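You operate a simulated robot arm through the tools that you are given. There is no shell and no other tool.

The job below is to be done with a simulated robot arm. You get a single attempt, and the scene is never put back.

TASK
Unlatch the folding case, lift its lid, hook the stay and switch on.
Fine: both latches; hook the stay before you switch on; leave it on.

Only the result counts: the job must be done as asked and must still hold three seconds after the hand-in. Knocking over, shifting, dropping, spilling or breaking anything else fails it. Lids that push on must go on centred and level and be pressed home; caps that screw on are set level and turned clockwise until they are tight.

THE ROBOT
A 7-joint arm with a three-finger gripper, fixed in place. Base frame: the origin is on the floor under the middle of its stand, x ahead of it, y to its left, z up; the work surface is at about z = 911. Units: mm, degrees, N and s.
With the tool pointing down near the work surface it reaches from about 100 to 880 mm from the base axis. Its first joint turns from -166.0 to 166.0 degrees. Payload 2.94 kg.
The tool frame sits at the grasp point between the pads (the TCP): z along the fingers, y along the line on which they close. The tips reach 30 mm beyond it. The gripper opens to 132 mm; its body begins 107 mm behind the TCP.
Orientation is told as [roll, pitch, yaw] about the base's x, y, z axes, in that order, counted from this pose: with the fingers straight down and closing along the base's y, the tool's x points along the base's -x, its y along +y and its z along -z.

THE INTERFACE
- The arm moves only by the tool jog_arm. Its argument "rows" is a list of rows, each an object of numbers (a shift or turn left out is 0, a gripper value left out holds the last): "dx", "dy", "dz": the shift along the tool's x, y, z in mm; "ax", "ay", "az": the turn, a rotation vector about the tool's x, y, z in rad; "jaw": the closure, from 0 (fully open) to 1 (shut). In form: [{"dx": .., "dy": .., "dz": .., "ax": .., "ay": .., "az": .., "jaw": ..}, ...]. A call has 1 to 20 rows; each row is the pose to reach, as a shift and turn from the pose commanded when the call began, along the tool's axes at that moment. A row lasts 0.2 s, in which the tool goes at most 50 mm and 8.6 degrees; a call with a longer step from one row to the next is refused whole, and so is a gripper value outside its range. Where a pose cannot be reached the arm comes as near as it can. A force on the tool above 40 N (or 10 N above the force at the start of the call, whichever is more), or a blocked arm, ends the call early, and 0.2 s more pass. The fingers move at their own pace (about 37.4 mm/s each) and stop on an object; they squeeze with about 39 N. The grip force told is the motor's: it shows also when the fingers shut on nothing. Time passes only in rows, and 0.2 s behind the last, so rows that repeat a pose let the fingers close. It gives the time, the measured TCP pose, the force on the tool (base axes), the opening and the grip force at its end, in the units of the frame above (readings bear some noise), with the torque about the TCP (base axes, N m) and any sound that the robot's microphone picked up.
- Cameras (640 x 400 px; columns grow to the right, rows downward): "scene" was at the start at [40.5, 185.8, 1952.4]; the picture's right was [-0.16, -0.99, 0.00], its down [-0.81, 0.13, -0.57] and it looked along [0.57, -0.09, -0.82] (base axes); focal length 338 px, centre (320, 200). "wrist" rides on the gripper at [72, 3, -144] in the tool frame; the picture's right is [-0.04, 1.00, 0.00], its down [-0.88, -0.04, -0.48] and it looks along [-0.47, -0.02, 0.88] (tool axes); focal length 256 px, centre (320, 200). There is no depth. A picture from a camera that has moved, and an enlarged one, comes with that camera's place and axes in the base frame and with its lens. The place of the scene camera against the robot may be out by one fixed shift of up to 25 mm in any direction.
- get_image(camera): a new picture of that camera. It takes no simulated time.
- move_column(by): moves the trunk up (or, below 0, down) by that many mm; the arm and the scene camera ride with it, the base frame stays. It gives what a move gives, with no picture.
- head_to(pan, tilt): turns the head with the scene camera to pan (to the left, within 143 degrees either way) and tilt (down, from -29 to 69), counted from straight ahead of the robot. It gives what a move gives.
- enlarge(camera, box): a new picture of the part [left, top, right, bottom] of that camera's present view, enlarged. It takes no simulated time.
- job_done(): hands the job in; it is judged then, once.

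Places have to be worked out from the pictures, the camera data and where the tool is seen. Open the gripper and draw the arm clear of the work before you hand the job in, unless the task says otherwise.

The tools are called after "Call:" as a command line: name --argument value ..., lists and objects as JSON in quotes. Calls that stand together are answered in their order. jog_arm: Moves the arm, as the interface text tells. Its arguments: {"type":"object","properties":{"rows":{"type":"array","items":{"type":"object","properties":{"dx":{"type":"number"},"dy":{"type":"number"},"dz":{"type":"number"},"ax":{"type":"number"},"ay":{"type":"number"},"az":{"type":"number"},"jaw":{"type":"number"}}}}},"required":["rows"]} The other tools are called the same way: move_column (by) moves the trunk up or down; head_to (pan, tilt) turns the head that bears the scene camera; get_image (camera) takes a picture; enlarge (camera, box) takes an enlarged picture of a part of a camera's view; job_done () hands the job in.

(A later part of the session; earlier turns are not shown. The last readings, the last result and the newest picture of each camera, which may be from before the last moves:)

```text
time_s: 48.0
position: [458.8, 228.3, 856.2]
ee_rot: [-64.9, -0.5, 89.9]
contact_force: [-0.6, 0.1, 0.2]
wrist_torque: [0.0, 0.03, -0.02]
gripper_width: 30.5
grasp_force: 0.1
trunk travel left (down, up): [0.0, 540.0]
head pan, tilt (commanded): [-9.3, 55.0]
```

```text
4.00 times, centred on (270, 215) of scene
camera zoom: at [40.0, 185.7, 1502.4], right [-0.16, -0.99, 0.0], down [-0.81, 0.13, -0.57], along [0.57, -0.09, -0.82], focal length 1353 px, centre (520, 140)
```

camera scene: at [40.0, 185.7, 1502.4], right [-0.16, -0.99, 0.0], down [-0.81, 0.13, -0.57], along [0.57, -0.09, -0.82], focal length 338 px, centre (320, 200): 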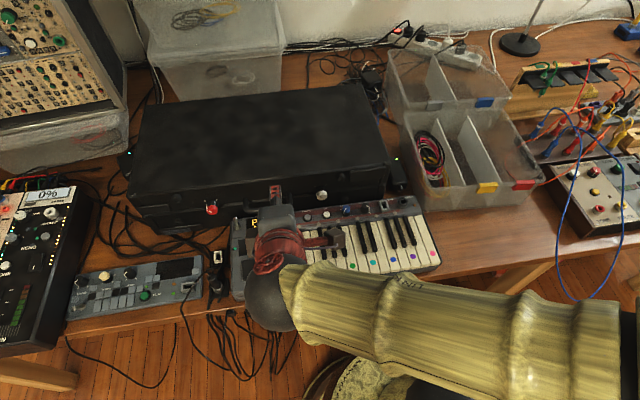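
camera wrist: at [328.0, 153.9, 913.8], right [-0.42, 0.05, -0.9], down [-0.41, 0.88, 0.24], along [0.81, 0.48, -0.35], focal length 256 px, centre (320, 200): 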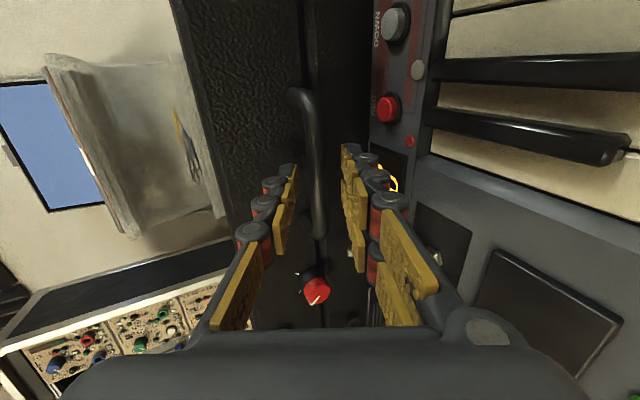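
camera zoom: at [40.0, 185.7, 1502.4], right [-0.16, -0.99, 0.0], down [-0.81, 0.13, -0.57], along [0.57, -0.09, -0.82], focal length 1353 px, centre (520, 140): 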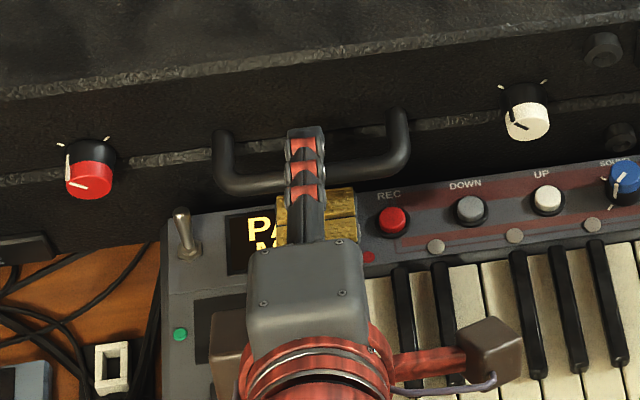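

The upper finger is over the bar and the lower pair under it, no contact. I close on the handle.

Call:
jog_arm --rows '[{"jaw": 0.85}, {"jaw": 0.95}, {"jaw": 1}, {"jaw": 1}, {"jaw": 1}]'

Call:
enlarge --camera "wrist" --box '[260, 80, 400, 220]'

```text
time_s: 49.2
position: [460.1, 225.3, 857.9]
ee_rot: [-65.0, -0.5, 89.8]
contact_force: [10.3, -0.2, 11.7]
wrist_torque: [-0.74, -0.31, 0.16]
gripper_width: 12.3
grasp_force: 39.0
trunk travel left (down, up): [0.0, 540.0]
head pan, tilt (commanded): [-9.3, 55.0]
```

```text
2.86 times, centred on (330, 150) of wrist
camera zoom: at [328.5, 154.1, 914.9], right [-0.42, 0.05, -0.91], down [-0.41, 0.88, 0.24], along [0.81, 0.48, -0.35], focal length 731 px, centre (291, 343)
```

zoom: 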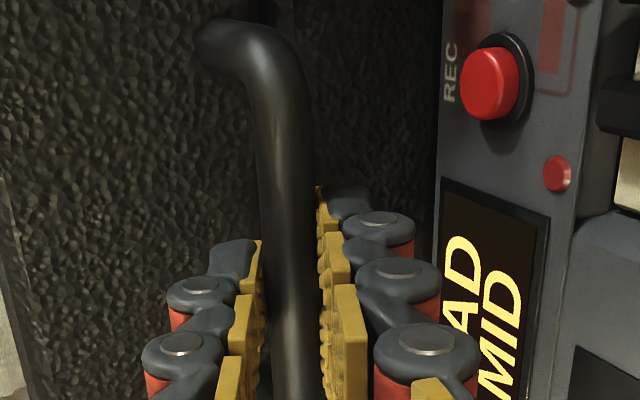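

Handle is gripped (12.3 mm). I try a first small 6° lift about the rear hinge (x≈805, z≈846) and watch the force.

Call:
jog_arm --rows '[{"dy": -8.4, "dz": -3.3, "ax": -0.0262}, {"dy": -16.8, "dz": -6.6, "ax": -0.0524}, {"dy": -25.4, "dz": -9.5, "ax": -0.0785}, {"dy": -33.9, "dz": -12.4, "ax": -0.1047}]'

Call:
get_image --camera "scene"

Call:
get_image --camera "wrist"

```text
time_s: 50.2
position: [463.5, 225.3, 891.0]
ee_rot: [-58.8, -0.3, 89.9]
contact_force: [-0.1, 4.3, -10.7]
wrist_torque: [-0.76, 0.13, 0.13]
gripper_width: 12.1
grasp_force: 39.2
trunk travel left (down, up): [0.0, 540.0]
head pan, tilt (commanded): [-9.3, 55.0]
```

```text
taken
camera scene: at [40.5, 186.6, 1502.3], right [-0.16, -0.99, 0.0], down [-0.81, 0.13, -0.57], along [0.57, -0.09, -0.82], focal length 338 px, centre (320, 200)
```

scene: 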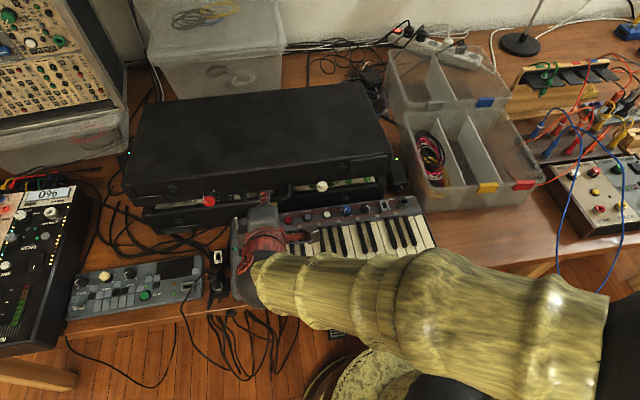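

```text
taken
camera wrist: at [339.1, 153.9, 962.4], right [-0.52, 0.05, -0.85], down [-0.39, 0.88, 0.28], along [0.76, 0.48, -0.44], focal length 256 px, centre (320, 200)
```

wrist: 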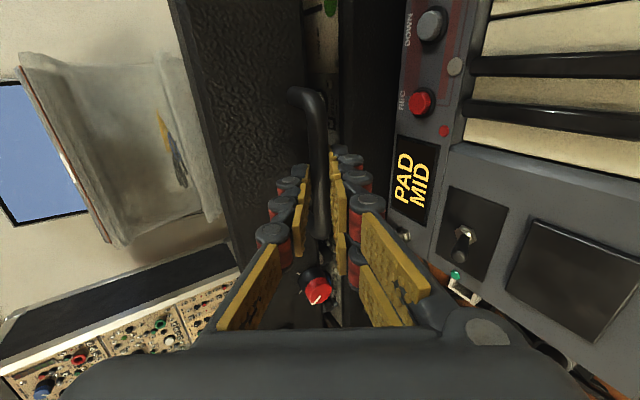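

The lid lifts freely (about 11 N at the handle). I continue along the arc by another 24°.

Call:
jog_arm --rows '[{"dy": -11.1, "dz": -4.5, "ax": -0.0349}, {"dy": -22.33, "dz": -8.89, "ax": -0.0698}, {"dy": -45.23, "dz": -16.19, "ax": -0.1396}, {"dy": -68.58, "dz": -21.89, "ax": -0.2094}, {"dy": -92.27, "dz": -25.95, "ax": -0.2793}, {"dy": -116.19, "dz": -28.33, "ax": -0.3491}, {"dy": -140.21, "dz": -29.05, "ax": -0.4189}]'

Call:
get_image --camera "scene"

Call:
get_image --camera "wrist"

```text
time_s: 51.9
position: [511.4, 223.9, 1025.7]
ee_rot: [-34.6, -0.4, 89.9]
contact_force: [12.5, 14.3, -16.8]
wrist_torque: [-0.32, -0.01, 0.48]
gripper_width: 12.3
grasp_force: 39.0
trunk travel left (down, up): [0.0, 540.0]
head pan, tilt (commanded): [-9.3, 55.0]
```

```text
taken
camera scene: at [42.2, 187.8, 1502.1], right [-0.16, -0.99, 0.0], down [-0.81, 0.13, -0.57], along [0.56, -0.09, -0.82], focal length 338 px, centre (320, 200)
```

scene: 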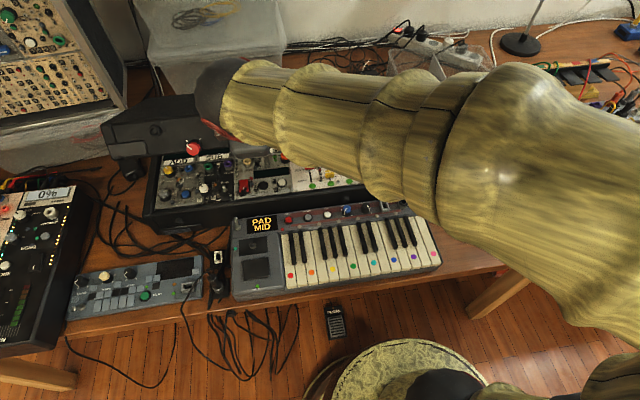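

```text
taken
camera wrist: at [427.0, 152.2, 1141.7], right [-0.82, 0.05, -0.57], down [-0.24, 0.88, 0.42], along [0.52, 0.48, -0.71], focal length 256 px, centre (320, 200)
```

wrist: 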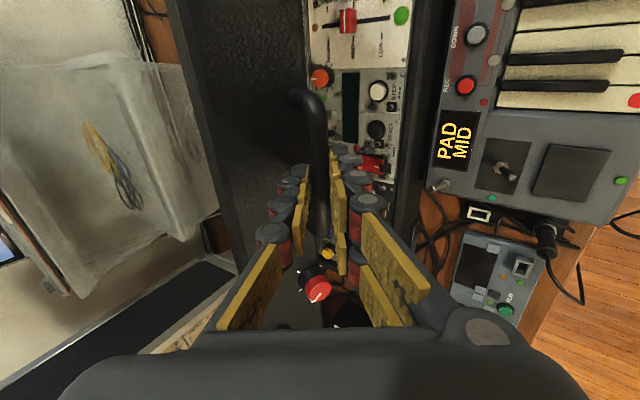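

The lid is at about 30°, showing a synth panel inside. I look for the stay and the switch in both views before going further.

Call:
enlarge --camera "wrist" --box '[270, 0, 470, 260]'

Call:
enlarge --camera "scene" --box '[90, 80, 370, 240]'

```text
1.54 times, centred on (370, 130) of wrist
camera zoom: at [427.0, 152.2, 1141.7], right [-0.82, 0.05, -0.57], down [-0.24, 0.88, 0.42], along [0.52, 0.48, -0.71], focal length 394 px, centre (243, 308)
```

zoom: 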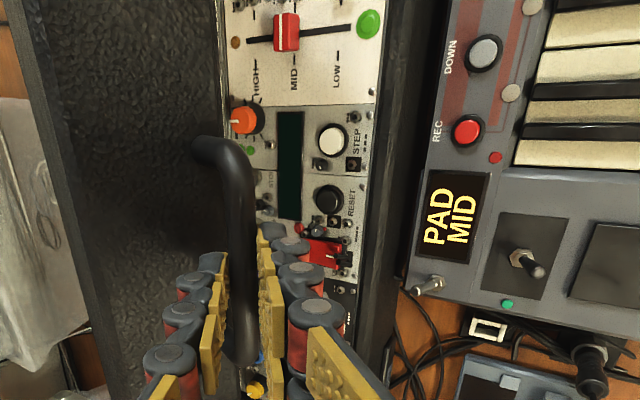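

```text
2.29 times, centred on (230, 160) of scene
camera zoom: at [42.2, 187.8, 1502.1], right [-0.16, -0.99, 0.0], down [-0.81, 0.13, -0.57], along [0.56, -0.09, -0.82], focal length 773 px, centre (526, 291)
```

zoom: 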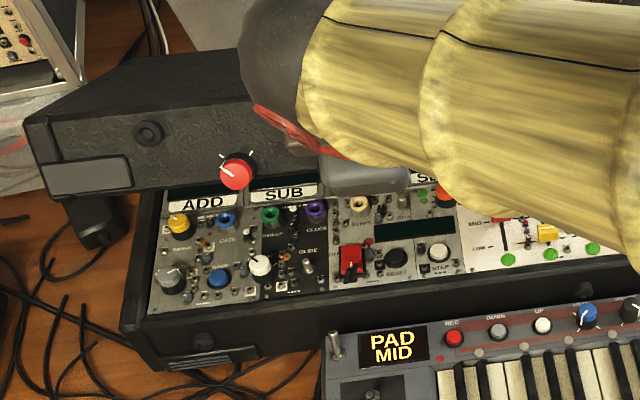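

Inside is a panel of synth modules; the stay isn't visible yet. I raise the lid another 30°, correcting slightly inward and +2 mm in y for the side loads.

Call:
jog_arm --rows '[{"dx": -1, "dy": -14.5, "dz": -4.2, "ax": -0.0436}, {"dx": -2, "dy": -29.26, "dz": -8.24, "ax": -0.0873}, {"dx": -2, "dy": -58.18, "dz": -16.35, "ax": -0.1745}, {"dx": -2, "dy": -87.64, "dz": -21.89, "ax": -0.2618}, {"dx": -2, "dy": -117.51, "dz": -24.85, "ax": -0.3491}, {"dx": -2, "dy": -147.55, "dz": -25.26, "ax": -0.4363}, {"dx": -2, "dy": -177.51, "dz": -23.06, "ax": -0.5236}]'

Call:
get_image --camera "scene"

Call:
get_image --camera "wrist"

```text
time_s: 53.5
position: [642.6, 225.8, 1148.7]
ee_rot: [-4.9, -0.5, 89.8]
contact_force: [-3.5, -6.3, 1.1]
wrist_torque: [0.4, -0.12, 0.58]
gripper_width: 12.5
grasp_force: 39.2
trunk travel left (down, up): [0.0, 540.0]
head pan, tilt (commanded): [-9.3, 55.0]
```

```text
taken
camera scene: at [39.1, 185.1, 1502.6], right [-0.16, -0.99, 0.0], down [-0.81, 0.13, -0.57], along [0.57, -0.09, -0.82], focal length 338 px, centre (320, 200)
```

scene: 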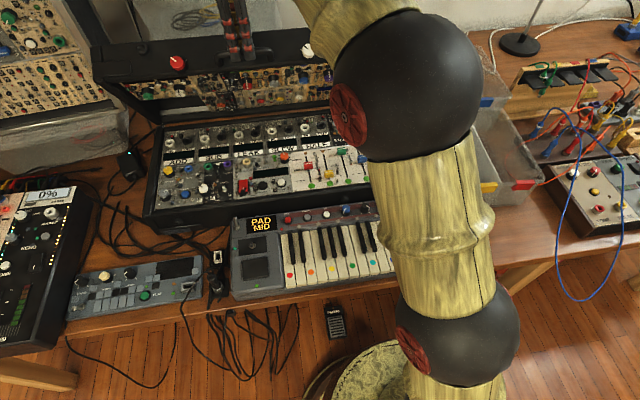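

```text
taken
camera wrist: at [627.9, 151.6, 1290.9], right [-1.0, 0.05, -0.08], down [0.0, 0.87, 0.49], along [0.1, 0.48, -0.87], focal length 256 px, centre (320, 200)
```

wrist: 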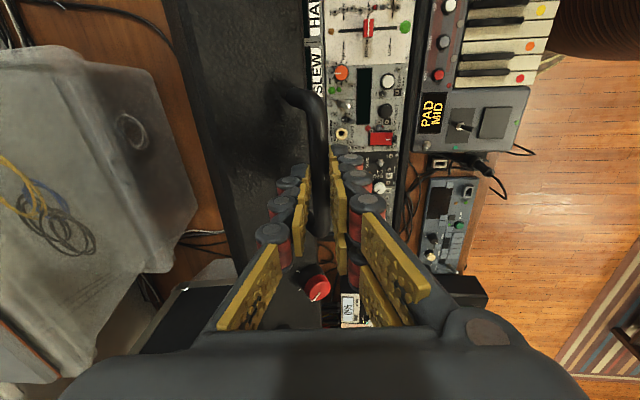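

Lid at about 60° with low loads. I enlarge the scene view of the open case.

Call:
enlarge --camera "scene" --box '[80, 20, 400, 240]'

Call:
enlarge --camera "scene" --box '[80, 50, 240, 150]'

Call:
enlarge --camera "scene" --box '[230, 50, 390, 150]'

Call:
enlarge --camera "scene" --box '[140, 130, 300, 230]'

Call:
enlarge --camera "scene" --box '[240, 120, 400, 220]'

```text
1.82 times, centred on (240, 130) of scene
camera zoom: at [39.1, 185.1, 1502.6], right [-0.16, -0.99, 0.0], down [-0.81, 0.13, -0.57], along [0.57, -0.09, -0.82], focal length 615 px, centre (466, 327)
```

zoom: 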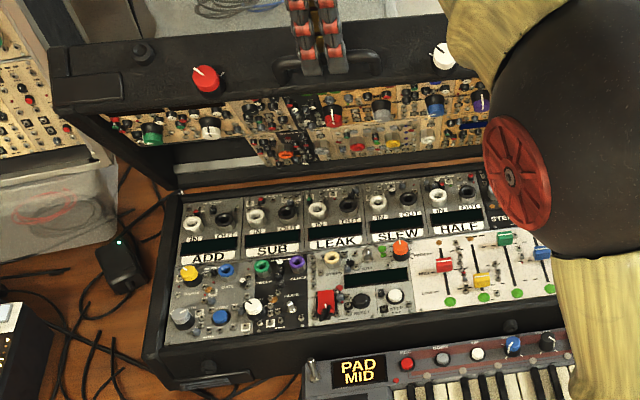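

```text
4.00 times, centred on (160, 100) of scene
camera zoom: at [39.1, 185.1, 1502.6], right [-0.16, -0.99, 0.0], down [-0.81, 0.13, -0.57], along [0.57, -0.09, -0.82], focal length 1353 px, centre (960, 600)
```

zoom: 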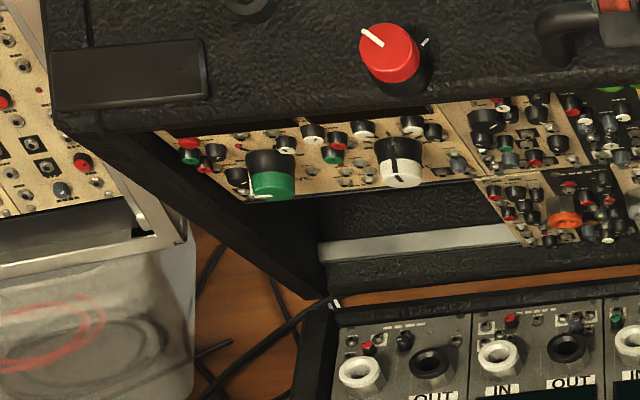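

```text
4.00 times, centred on (310, 100) of scene
camera zoom: at [39.1, 185.1, 1502.6], right [-0.16, -0.99, 0.0], down [-0.81, 0.13, -0.57], along [0.57, -0.09, -0.82], focal length 1353 px, centre (360, 600)
```

zoom: 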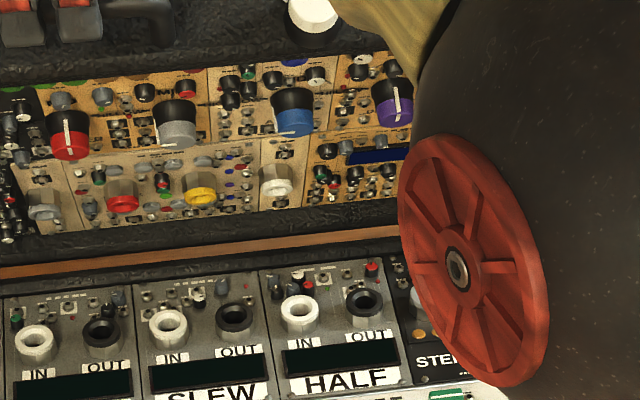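

```text
4.00 times, centred on (220, 180) of scene
camera zoom: at [39.1, 185.1, 1502.6], right [-0.16, -0.99, 0.0], down [-0.81, 0.13, -0.57], along [0.57, -0.09, -0.82], focal length 1353 px, centre (720, 280)
```

zoom: 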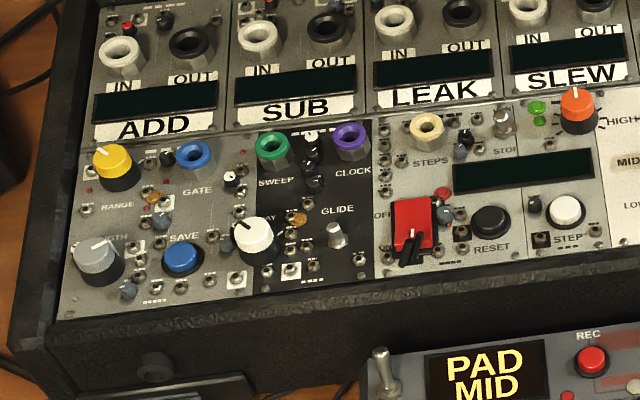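

```text
4.00 times, centred on (320, 170) of scene
camera zoom: at [39.1, 185.1, 1502.6], right [-0.16, -0.99, 0.0], down [-0.81, 0.13, -0.57], along [0.57, -0.09, -0.82], focal length 1353 px, centre (320, 320)
```

zoom: 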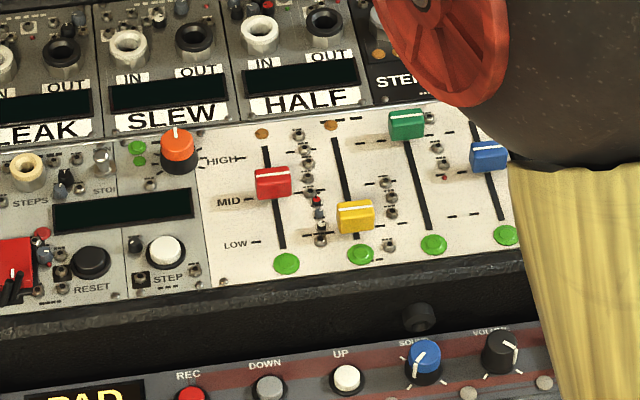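

The switch is a red part on the panel labelled OFF (top) / ON (bottom); the stay isn't visible yet (the arm hides the right side). I bring the lid on to about 80°.

Call:
jog_arm --rows '[{"dx": 0.5, "dy": -14.2, "dz": -5.3, "ax": -0.0428}, {"dx": 0.9, "dy": -28.4, "dz": -10.6, "ax": -0.0855}, {"dx": 0.9, "dy": -56.1, "dz": -18.9, "ax": -0.0855}, {"dx": 0.9, "dy": -84.4, "dz": -24.8, "ax": -0.0855}, {"dx": 0.9, "dy": -113.1, "dz": -28.1, "ax": -0.0855}]'

Call:
get_image --camera "scene"

Call:
get_image --camera "wrist"

```text
time_s: 54.7
position: [710.4, 215.3, 1161.6]
ee_rot: [-0.7, -1.0, 90.3]
contact_force: [-3.1, 11.0, 9.4]
wrist_torque: [0.93, -0.08, 0.02]
gripper_width: 12.0
grasp_force: 38.8
out of reach, approached as far as the arm can: row 4, 5
trunk travel left (down, up): [0.0, 540.0]
head pan, tilt (commanded): [-9.3, 55.0]
stopped in row 5: the force on the tool passed its limit at 62 N (the readings are from after the stop); the commanded pose is now the measured one
```

```text
taken
camera scene: at [39.2, 186.8, 1502.2], right [-0.16, -0.99, 0.0], down [-0.81, 0.13, -0.57], along [0.57, -0.09, -0.82], focal length 338 px, centre (320, 200)
```

scene: 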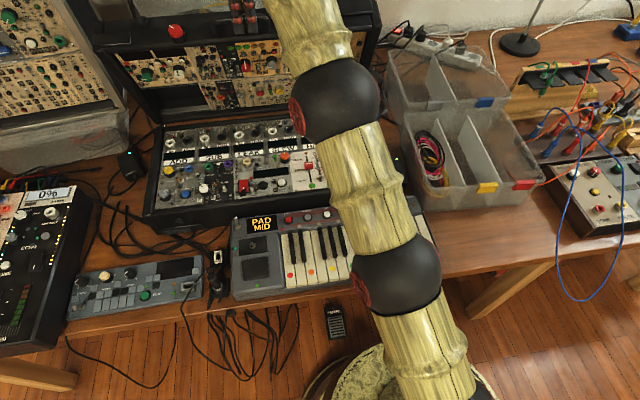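

```text
taken
camera wrist: at [706.7, 140.7, 1304.7], right [-1.0, 0.04, -0.01], down [0.03, 0.87, 0.49], along [0.03, 0.49, -0.87], focal length 256 px, centre (320, 200)
```

wrist: 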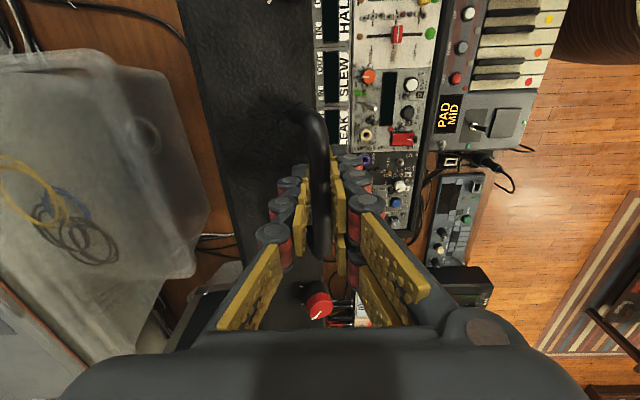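

The arm ran out of reach with the tool pointing straight down, at a lid angle of ~73°. I rotate the tool about the bar by 40° so it leans forward, which shortens the reach, still holding the handle.

Call:
jog_arm --rows '[{"dx": -1, "dy": 0.4, "dz": 0.1, "ax": 0.116}, {"dx": -2, "dy": 0.9, "dz": 0.3, "ax": 0.232}, {"dx": -3, "dy": 1.3, "dz": 0.4, "ax": 0.348}, {"dx": -4, "dy": 1.7, "dz": 0.6, "ax": 0.464}, {"dx": -5, "dy": 2.1, "dz": 0.7, "ax": 0.58}, {"dx": -5, "dy": 2.6, "dz": 0.9, "ax": 0.698}]'

Call:
get_image --camera "scene"

Call:
get_image --camera "wrist"

```text
time_s: 56.1
position: [709.5, 215.6, 1156.3]
ee_rot: [-40.4, -0.7, 90.1]
contact_force: [-1.9, -10.7, -1.4]
wrist_torque: [-0.74, 0.15, 0.05]
gripper_width: 12.2
grasp_force: 38.4
trunk travel left (down, up): [0.0, 540.0]
head pan, tilt (commanded): [-9.3, 55.0]
```

```text
taken
camera scene: at [40.7, 184.6, 1502.5], right [-0.16, -0.99, 0.0], down [-0.81, 0.13, -0.57], along [0.57, -0.09, -0.82], focal length 338 px, centre (320, 200)
```

scene: 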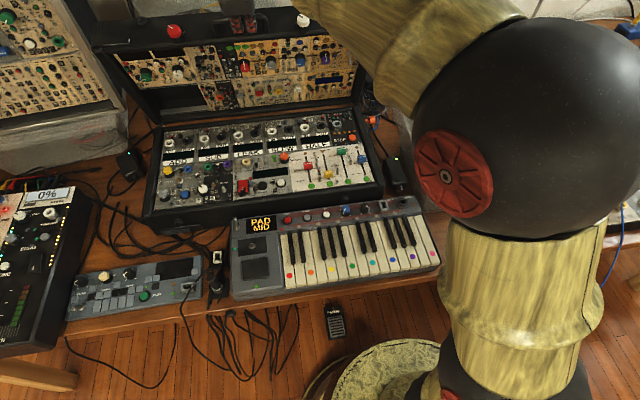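

```text
taken
camera wrist: at [615.0, 141.6, 1263.7], right [-0.76, 0.05, -0.65], down [-0.28, 0.87, 0.4], along [0.59, 0.48, -0.65], focal length 256 px, centre (320, 200)
```

wrist: 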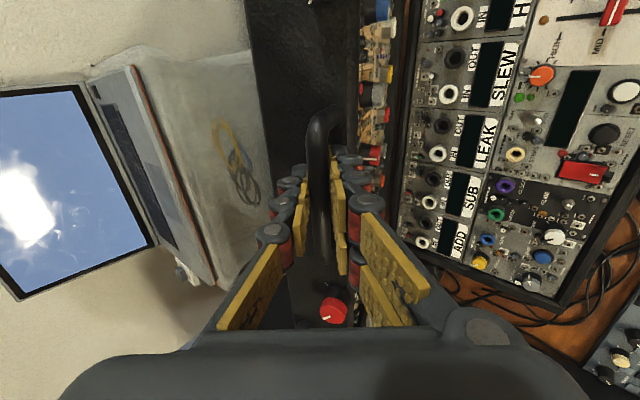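

Better configuration, and the case is more visible now. I zoom all around for the stay.

Call:
enlarge --camera "scene" --box '[270, 0, 430, 110]'

Call:
enlarge --camera "scene" --box '[80, 20, 240, 130]'

Call:
enlarge --camera "scene" --box '[290, 90, 430, 210]'

Call:
enlarge --camera "scene" --box '[100, 90, 240, 230]'

```text
3.64 times, centred on (350, 55) of scene
camera zoom: at [40.7, 184.6, 1502.5], right [-0.16, -0.99, 0.0], down [-0.81, 0.13, -0.57], along [0.57, -0.09, -0.82], focal length 1230 px, centre (211, 727)
```

zoom: 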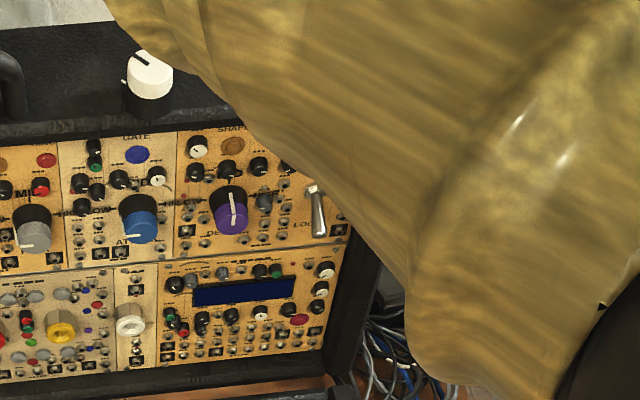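

```text
3.64 times, centred on (160, 75) of scene
camera zoom: at [40.7, 184.6, 1502.5], right [-0.16, -0.99, 0.0], down [-0.81, 0.13, -0.57], along [0.57, -0.09, -0.82], focal length 1230 px, centre (902, 654)
```

zoom: 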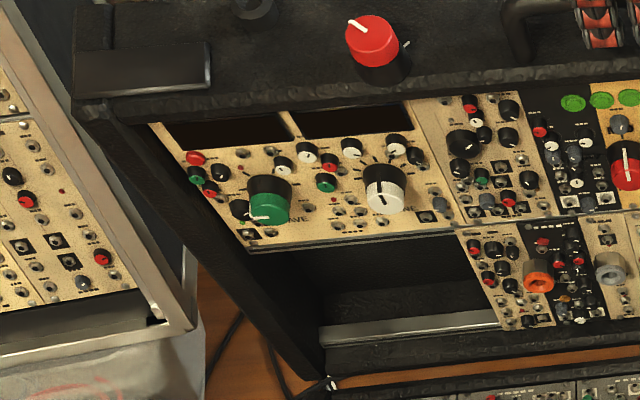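

```text
3.33 times, centred on (360, 150) of scene
camera zoom: at [40.7, 184.6, 1502.5], right [-0.16, -0.99, 0.0], down [-0.81, 0.13, -0.57], along [0.57, -0.09, -0.82], focal length 1128 px, centre (187, 367)
```

zoom: 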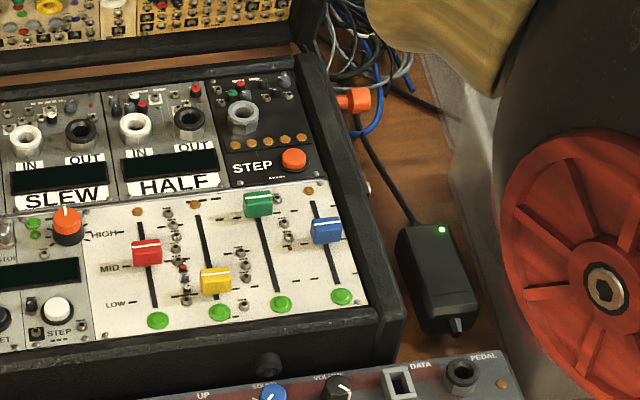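

```text
2.86 times, centred on (170, 160) of scene
camera zoom: at [40.7, 184.6, 1502.5], right [-0.16, -0.99, 0.0], down [-0.81, 0.13, -0.57], along [0.57, -0.09, -0.82], focal length 967 px, centre (749, 314)
```

zoom: 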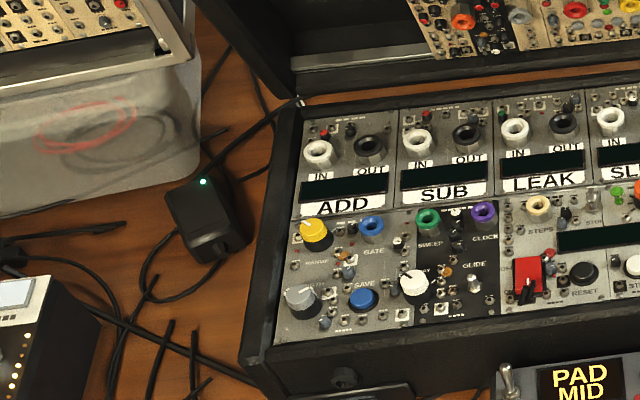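

A small stud shows on the right outer wall of the base, so the stay is probably on the lid's right side, hidden by the arm. I continue opening toward about 90° with the tool leaning.

Call:
jog_arm --rows '[{"dx": 0.7, "dy": -10.2, "dz": 5}, {"dx": 1.5, "dy": -20.5, "dz": 9.9}, {"dx": 1.5, "dy": -40.2, "dz": 21.2}, {"dx": 1.5, "dy": -59.1, "dz": 33.8}, {"dx": 1.5, "dy": -77.1, "dz": 47.7}]'

Call:
get_image --camera "scene"

```text
time_s: 57.3
position: [800.3, 216.4, 1172.7]
ee_rot: [-40.4, -0.8, 90.1]
contact_force: [2.3, -10.2, -8.9]
wrist_torque: [0.17, 0.07, 0.44]
gripper_width: 12.4
grasp_force: 38.3
trunk travel left (down, up): [0.0, 540.0]
head pan, tilt (commanded): [-9.3, 55.0]
```

```text
taken
camera scene: at [41.0, 184.9, 1502.5], right [-0.16, -0.99, 0.0], down [-0.81, 0.13, -0.57], along [0.56, -0.09, -0.82], focal length 338 px, centre (320, 200)
```

scene: 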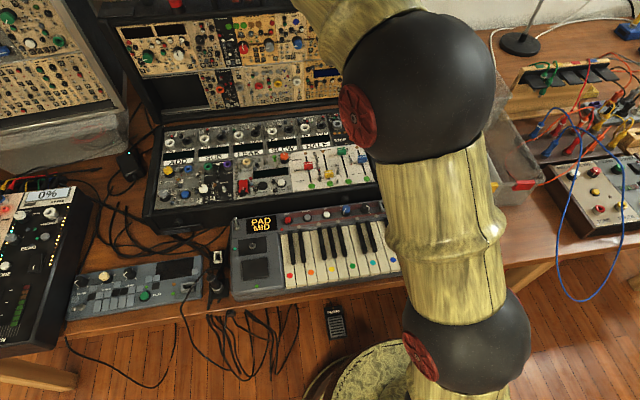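

The lid is near vertical with tiny loads. I go on in small steps to find where it rests or stops.

Call:
jog_arm --rows '[{"dy": -8.5, "dz": 7.7}, {"dy": -17, "dz": 15.4}, {"dy": -25, "dz": 23.6}, {"dy": -33, "dz": 31.9}]'

Call:
get_image --camera "scene"

Call:
get_image --camera "wrist"

```text
time_s: 58.3
position: [845.4, 216.4, 1170.1]
ee_rot: [-40.6, -0.9, 90.0]
contact_force: [3.7, -9.7, -4.2]
wrist_torque: [-0.16, 0.14, 0.09]
gripper_width: 12.0
grasp_force: 38.6
trunk travel left (down, up): [0.0, 540.0]
head pan, tilt (commanded): [-9.3, 55.0]
```

```text
taken
camera scene: at [41.1, 184.9, 1502.5], right [-0.16, -0.99, 0.0], down [-0.81, 0.13, -0.57], along [0.56, -0.09, -0.82], focal length 338 px, centre (320, 200)
```

scene: 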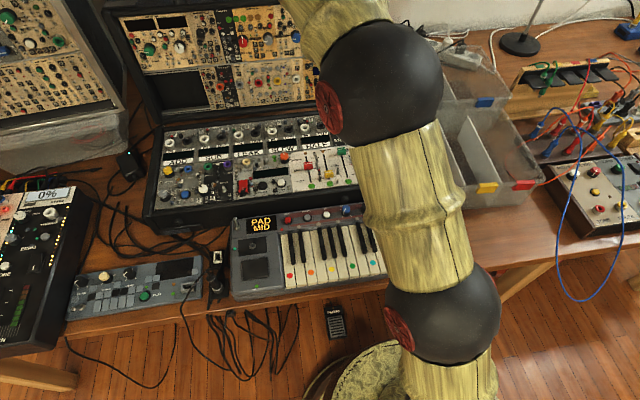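

```text
taken
camera wrist: at [750.7, 142.3, 1276.3], right [-0.76, 0.05, -0.65], down [-0.28, 0.87, 0.4], along [0.59, 0.49, -0.65], focal length 256 px, centre (320, 200)
```

wrist: 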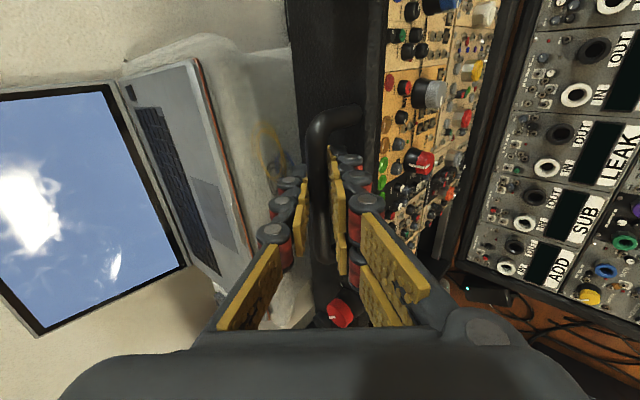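

At ~98° still free, slightly pulling open. I continue by another 4° carefully to look for a stop.

Call:
jog_arm --rows '[{"dy": -5.5, "dz": 9}, {"dy": -10.5, "dz": 18.3}]'

Call:
get_image --camera "scene"

```text
time_s: 58.9
position: [862.0, 217.0, 1166.2]
ee_rot: [-40.5, -0.8, 90.1]
contact_force: [-11.3, -7.3, 2.6]
wrist_torque: [0.04, 0.05, 0.04]
gripper_width: 12.5
grasp_force: 38.5
trunk travel left (down, up): [0.0, 540.0]
head pan, tilt (commanded): [-9.3, 55.0]
```

```text
taken
camera scene: at [37.9, 184.8, 1502.7], right [-0.16, -0.99, 0.0], down [-0.81, 0.13, -0.57], along [0.57, -0.09, -0.82], focal length 338 px, centre (320, 200)
```

scene: 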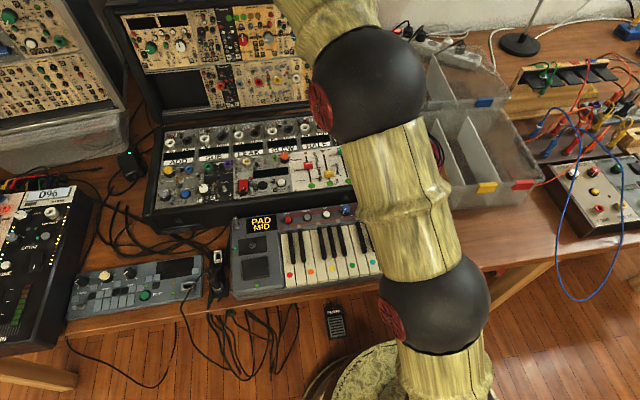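

Resistance appeared at ~100°: the lid has a rest stop past vertical. I loosen the grip slightly and slide straight off the handle.

Call:
jog_arm --rows '[{"dy": 1.5, "dz": -1.5, "jaw": 0.86}, {"dy": 1.5, "dz": -1.5, "jaw": 0.86}, {"dy": 1.5, "dz": -1.5, "jaw": 0.85}]'

Call:
get_image --camera "wrist"

```text
time_s: 59.7
position: [862.8, 217.3, 1163.5]
ee_rot: [-40.4, -0.7, 90.1]
contact_force: [0.0, 0.8, 2.7]
wrist_torque: [0.02, 0.02, -0.01]
gripper_width: 18.9
grasp_force: 0.0
trunk travel left (down, up): [0.0, 540.0]
head pan, tilt (commanded): [-9.3, 55.0]
```

```text
taken
camera wrist: at [767.3, 143.5, 1270.2], right [-0.76, 0.05, -0.65], down [-0.28, 0.87, 0.4], along [0.59, 0.49, -0.65], focal length 256 px, centre (320, 200)
```

wrist: 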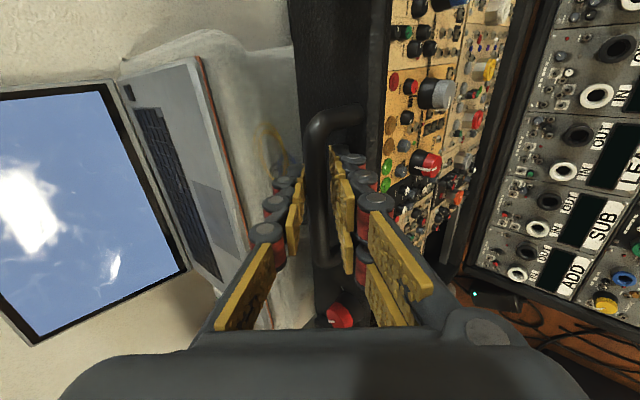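

Loads are zero and the lid rests by itself. I slide the fingers off along the tool axis and rise.

Call:
jog_arm --rows '[{"dz": -10}, {"dz": -22}, {"dz": -36}, {"dz": -52}, {"dz": -70}, {"dz": -95}, {"dz": -120}]'

Call:
get_image --camera "wrist"

Call:
get_image --camera "scene"

```text
time_s: 61.3
position: [785.4, 216.2, 1253.8]
ee_rot: [-40.3, -0.7, 90.0]
contact_force: [-0.7, -0.3, 0.0]
wrist_torque: [-0.04, 0.02, -0.01]
gripper_width: 19.6
grasp_force: 0.0
trunk travel left (down, up): [0.0, 540.0]
head pan, tilt (commanded): [-9.3, 55.0]
```

```text
taken
camera wrist: at [689.8, 141.2, 1360.7], right [-0.76, 0.05, -0.65], down [-0.28, 0.87, 0.4], along [0.58, 0.48, -0.65], focal length 256 px, centre (320, 200)
```

wrist: 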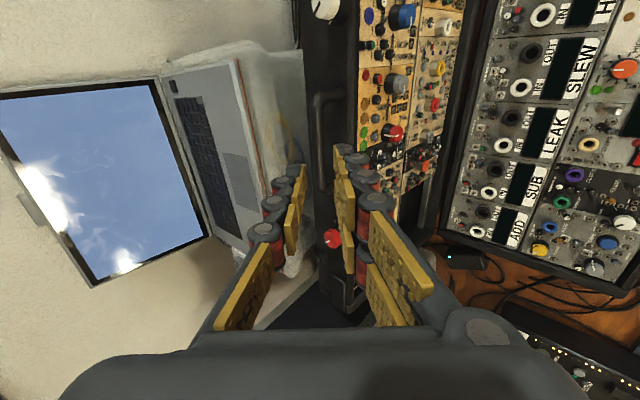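

```text
taken
camera scene: at [40.3, 185.8, 1502.4], right [-0.16, -0.99, 0.0], down [-0.81, 0.13, -0.57], along [0.57, -0.09, -0.82], focal length 338 px, centre (320, 200)
```

scene: 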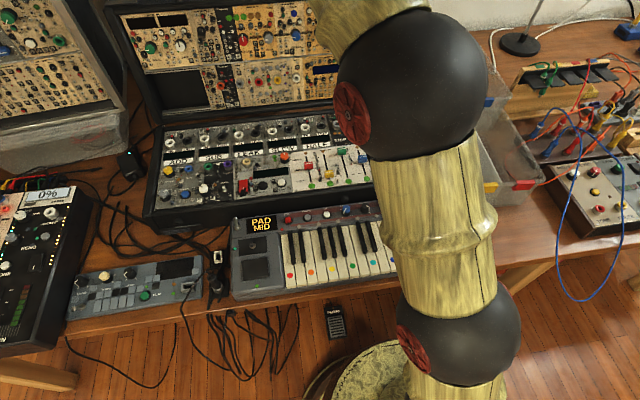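

The lid stays open by itself. I withdraw the arm toward the robot and tilt the head up a bit to see the whole open case.

Call:
jog_arm --rows '[{"dy": 32, "dz": -27}, {"dy": 64, "dz": -54}, {"dy": 96, "dz": -81}, {"dy": 128, "dz": -108}, {"dy": 160, "dz": -135}, {"dy": 192, "dz": -163}, {"dy": 224, "dz": -190}, {"dy": 255, "dz": -217}]'

Call:
head_to --pan -9.3 --tilt 42

Call:
get_image --camera "scene"

Call:
get_image --camera "wrist"

```text
time_s: 63.1
position: [449.5, 215.5, 1251.8]
ee_rot: [-40.3, -0.8, 90.1]
contact_force: [0.0, 0.6, -0.3]
wrist_torque: [-0.02, 0.01, 0.03]
gripper_width: 19.9
grasp_force: 0.0
trunk travel left (down, up): [0.0, 540.0]
head pan, tilt (commanded): [-9.3, 55.0]
```

```text
time_s: 63.8
position: [450.6, 216.0, 1252.4]
ee_rot: [-40.5, -0.8, 90.1]
contact_force: [0.1, -0.5, 0.2]
wrist_torque: [0.0, -0.04, -0.05]
gripper_width: 20.0
grasp_force: 0.1
trunk travel left (down, up): [0.0, 540.0]
head pan, tilt (commanded): [-9.3, 42.0]
```

```text
taken
camera scene: at [51.4, 183.9, 1520.1], right [-0.16, -0.99, 0.0], down [-0.66, 0.11, -0.74], along [0.73, -0.12, -0.67], focal length 338 px, centre (320, 200)
```

scene: 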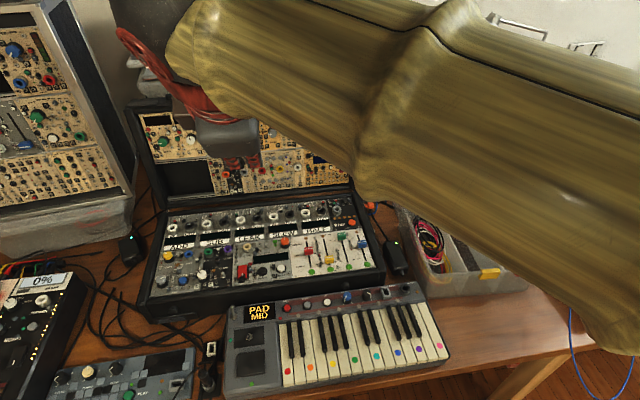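

```text
taken
camera wrist: at [355.0, 141.6, 1358.9], right [-0.76, 0.05, -0.65], down [-0.28, 0.87, 0.4], along [0.59, 0.48, -0.65], focal length 256 px, centre (320, 200)
```

wrist: 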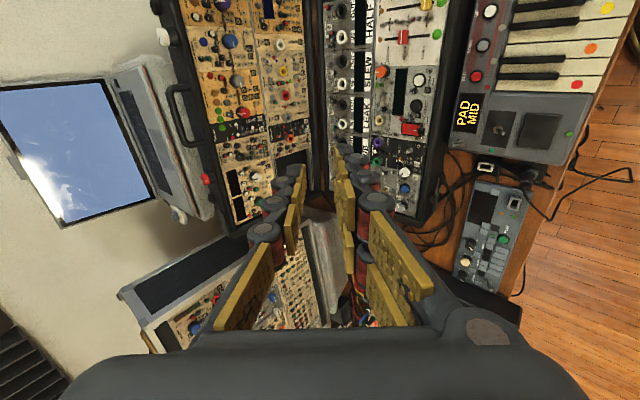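

The forearm still hides the right side. I shift the tool 330 mm to the right so the wrist camera looks at the lid's and base's right side.

Call:
jog_arm --rows '[{"dx": 41}, {"dx": 82}, {"dx": 124}, {"dx": 165}, {"dx": 206}, {"dx": 248}, {"dx": 289}, {"dx": 330}]'

Call:
get_image --camera "wrist"

Call:
get_image --camera "scene"

```text
time_s: 65.6
position: [451.3, -115.9, 1249.2]
ee_rot: [-40.3, -0.8, 90.0]
contact_force: [-0.1, -0.5, -0.5]
wrist_torque: [0.0, 0.01, -0.02]
gripper_width: 20.0
grasp_force: 0.0
trunk travel left (down, up): [0.0, 540.0]
head pan, tilt (commanded): [-9.3, 42.0]
```

```text
taken
camera wrist: at [356.2, -189.8, 1356.1], right [-0.76, 0.05, -0.65], down [-0.28, 0.87, 0.4], along [0.58, 0.49, -0.65], focal length 256 px, centre (320, 200)
```

wrist: 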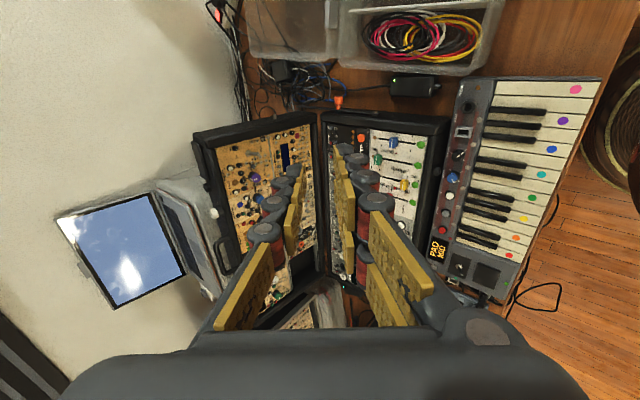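

```text
taken
camera scene: at [51.5, 183.9, 1520.2], right [-0.16, -0.99, 0.0], down [-0.66, 0.11, -0.74], along [0.73, -0.12, -0.67], focal length 338 px, centre (320, 200)
```

scene: 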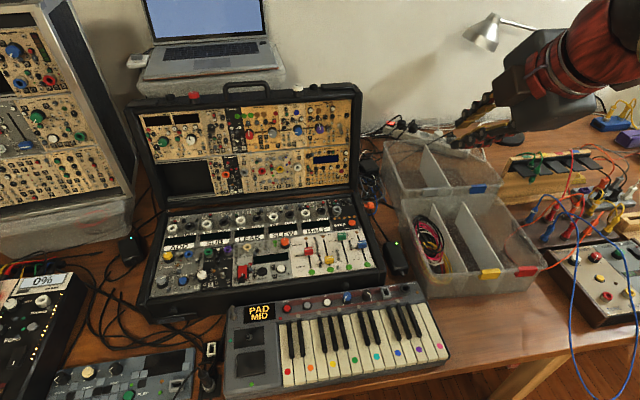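

The whole open case is now in view. I zoom on the lid, its right edge, the switch and the corners to find the stay.

Call:
enlarge --camera "scene" --box '[280, 80, 400, 200]'

Call:
enlarge --camera "scene" --box '[120, 80, 260, 210]'

Call:
enlarge --camera "scene" --box '[310, 180, 420, 300]'

Call:
enlarge --camera "scene" --box '[210, 240, 290, 300]'

Call:
enlarge --camera "wrist" --box '[180, 80, 460, 255]'

```text
3.33 times, centred on (340, 140) of scene
camera zoom: at [51.5, 183.9, 1520.2], right [-0.16, -0.99, 0.0], down [-0.66, 0.11, -0.74], along [0.73, -0.12, -0.67], focal length 1128 px, centre (253, 400)
```

zoom: 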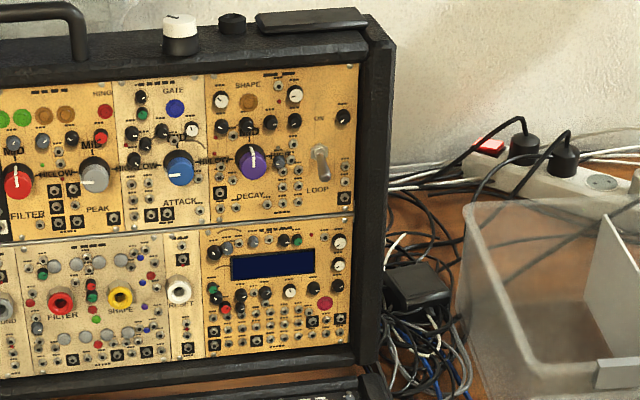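

```text
3.08 times, centred on (190, 145) of scene
camera zoom: at [51.5, 183.9, 1520.2], right [-0.16, -0.99, 0.0], down [-0.66, 0.11, -0.74], along [0.73, -0.12, -0.67], focal length 1041 px, centre (720, 369)
```

zoom: 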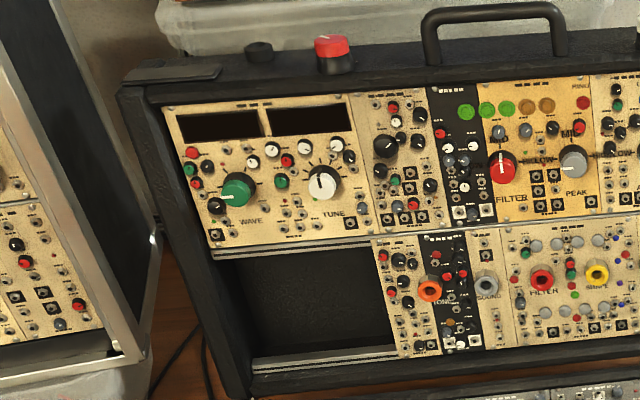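

```text
3.33 times, centred on (365, 240) of scene
camera zoom: at [51.5, 183.9, 1520.2], right [-0.16, -0.99, 0.0], down [-0.66, 0.11, -0.74], along [0.73, -0.12, -0.67], focal length 1128 px, centre (170, 67)
```

zoom: 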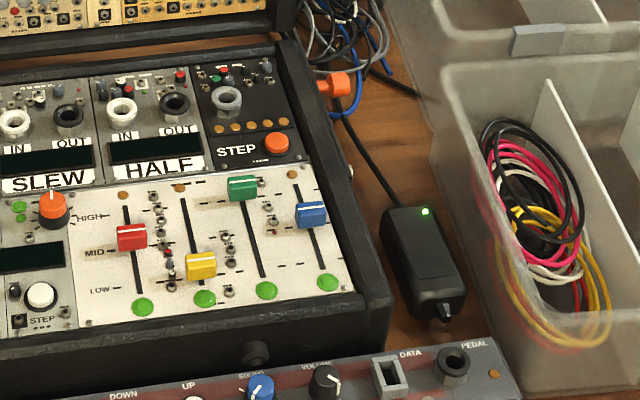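

```text
6.67 times, centred on (250, 270) of scene
camera zoom: at [51.5, 183.9, 1520.2], right [-0.16, -0.99, 0.0], down [-0.66, 0.11, -0.74], along [0.73, -0.12, -0.67], focal length 2255 px, centre (787, -267)
```

zoom: 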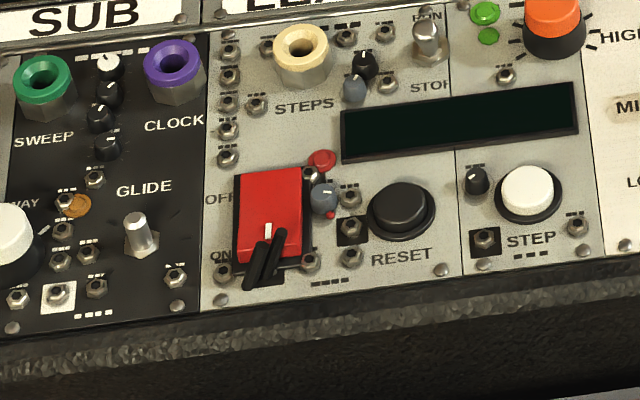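

```text
2.29 times, centred on (320, 168) of wrist
camera zoom: at [356.2, -189.8, 1356.1], right [-0.76, 0.05, -0.65], down [-0.28, 0.87, 0.4], along [0.58, 0.49, -0.65], focal length 585 px, centre (320, 274)
```

zoom: 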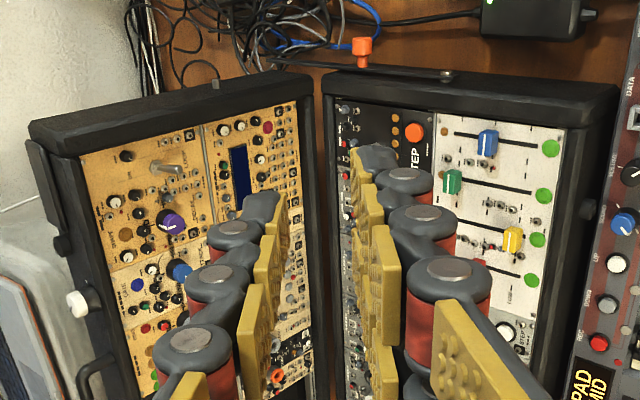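

The stay is visible: a flat bar on the base's right outer wall, pivoted at a bolt and lying toward the back, with an orange grip; a small pin is on the lid's right side. I move to the right for a good look.

Call:
jog_arm --rows '[{"dx": 30.7, "dy": 7.4, "dz": 26.3}, {"dx": 61.3, "dy": 14.7, "dz": 52.7}, {"dx": 92, "dy": 22.1, "dz": 79}, {"dx": 122.7, "dy": 29.5, "dz": 105.3}, {"dx": 153.3, "dy": 36.8, "dz": 131.7}, {"dx": 184, "dy": 44.2, "dz": 158}]'

Call:
get_image --camera "wrist"

Call:
enlarge --camera "wrist" --box '[200, 20, 480, 200]'

```text
time_s: 67.0
position: [520.0, -298.0, 1099.1]
ee_rot: [-40.4, -0.8, 90.1]
contact_force: [0.3, 0.4, 0.4]
wrist_torque: [0.0, 0.03, -0.02]
gripper_width: 20.0
grasp_force: 0.0
trunk travel left (down, up): [0.0, 540.0]
head pan, tilt (commanded): [-9.3, 42.0]
```

```text
taken
camera wrist: at [425.8, -370.3, 1205.5], right [-0.76, 0.05, -0.65], down [-0.28, 0.87, 0.4], along [0.58, 0.48, -0.65], focal length 256 px, centre (320, 200)
```

wrist: 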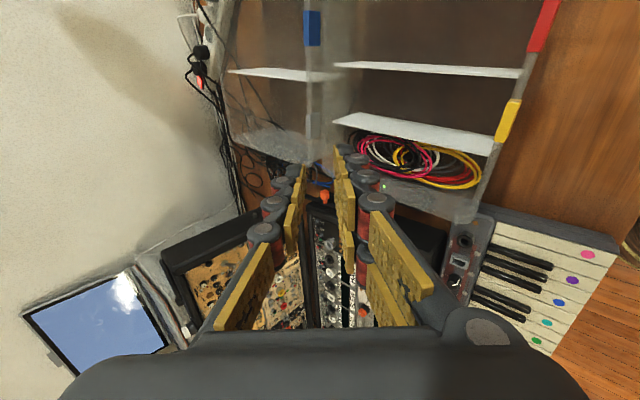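

```text
2.22 times, centred on (340, 110) of wrist
camera zoom: at [425.8, -370.3, 1205.5], right [-0.76, 0.05, -0.65], down [-0.28, 0.87, 0.4], along [0.58, 0.48, -0.65], focal length 569 px, centre (276, 400)
```

zoom: 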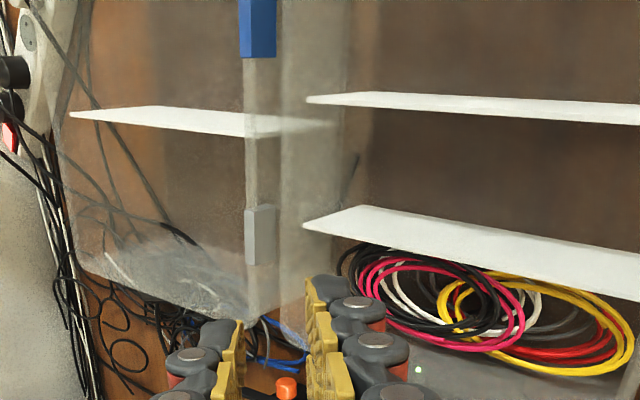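

The fingers block this view; I move so that the case's right side falls in the free upper part of the wrist picture.

Call:
jog_arm --rows '[{"dx": -35.6, "dy": 2.5, "dz": 10.7}, {"dx": -71.2, "dy": 5.1, "dz": 21.4}, {"dx": -106.8, "dy": 7.6, "dz": 32.1}, {"dx": -142.4, "dy": 10.2, "dz": 42.8}, {"dx": -178, "dy": 12.7, "dz": 53.5}]'

Call:
get_image --camera "wrist"

Call:
enlarge --camera "wrist" --box '[180, 40, 460, 215]'

```text
time_s: 68.2
position: [542.6, -118.0, 1052.7]
ee_rot: [-40.3, -0.8, 90.1]
contact_force: [0.5, 0.1, 0.1]
wrist_torque: [0.03, -0.04, 0.04]
gripper_width: 19.9
grasp_force: 0.0
trunk travel left (down, up): [0.0, 540.0]
head pan, tilt (commanded): [-9.3, 42.0]
```

```text
taken
camera wrist: at [448.6, -191.7, 1160.3], right [-0.76, 0.05, -0.65], down [-0.28, 0.87, 0.4], along [0.58, 0.48, -0.65], focal length 256 px, centre (320, 200)
```

wrist: 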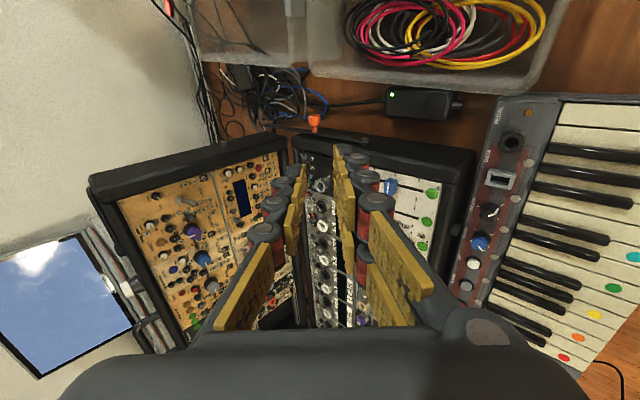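

```text
2.29 times, centred on (320, 128) of wrist
camera zoom: at [448.6, -191.7, 1160.3], right [-0.76, 0.05, -0.65], down [-0.28, 0.87, 0.4], along [0.58, 0.48, -0.65], focal length 585 px, centre (320, 366)
```

zoom: 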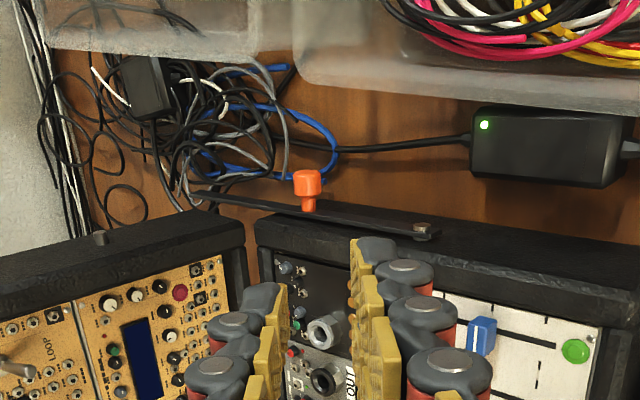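

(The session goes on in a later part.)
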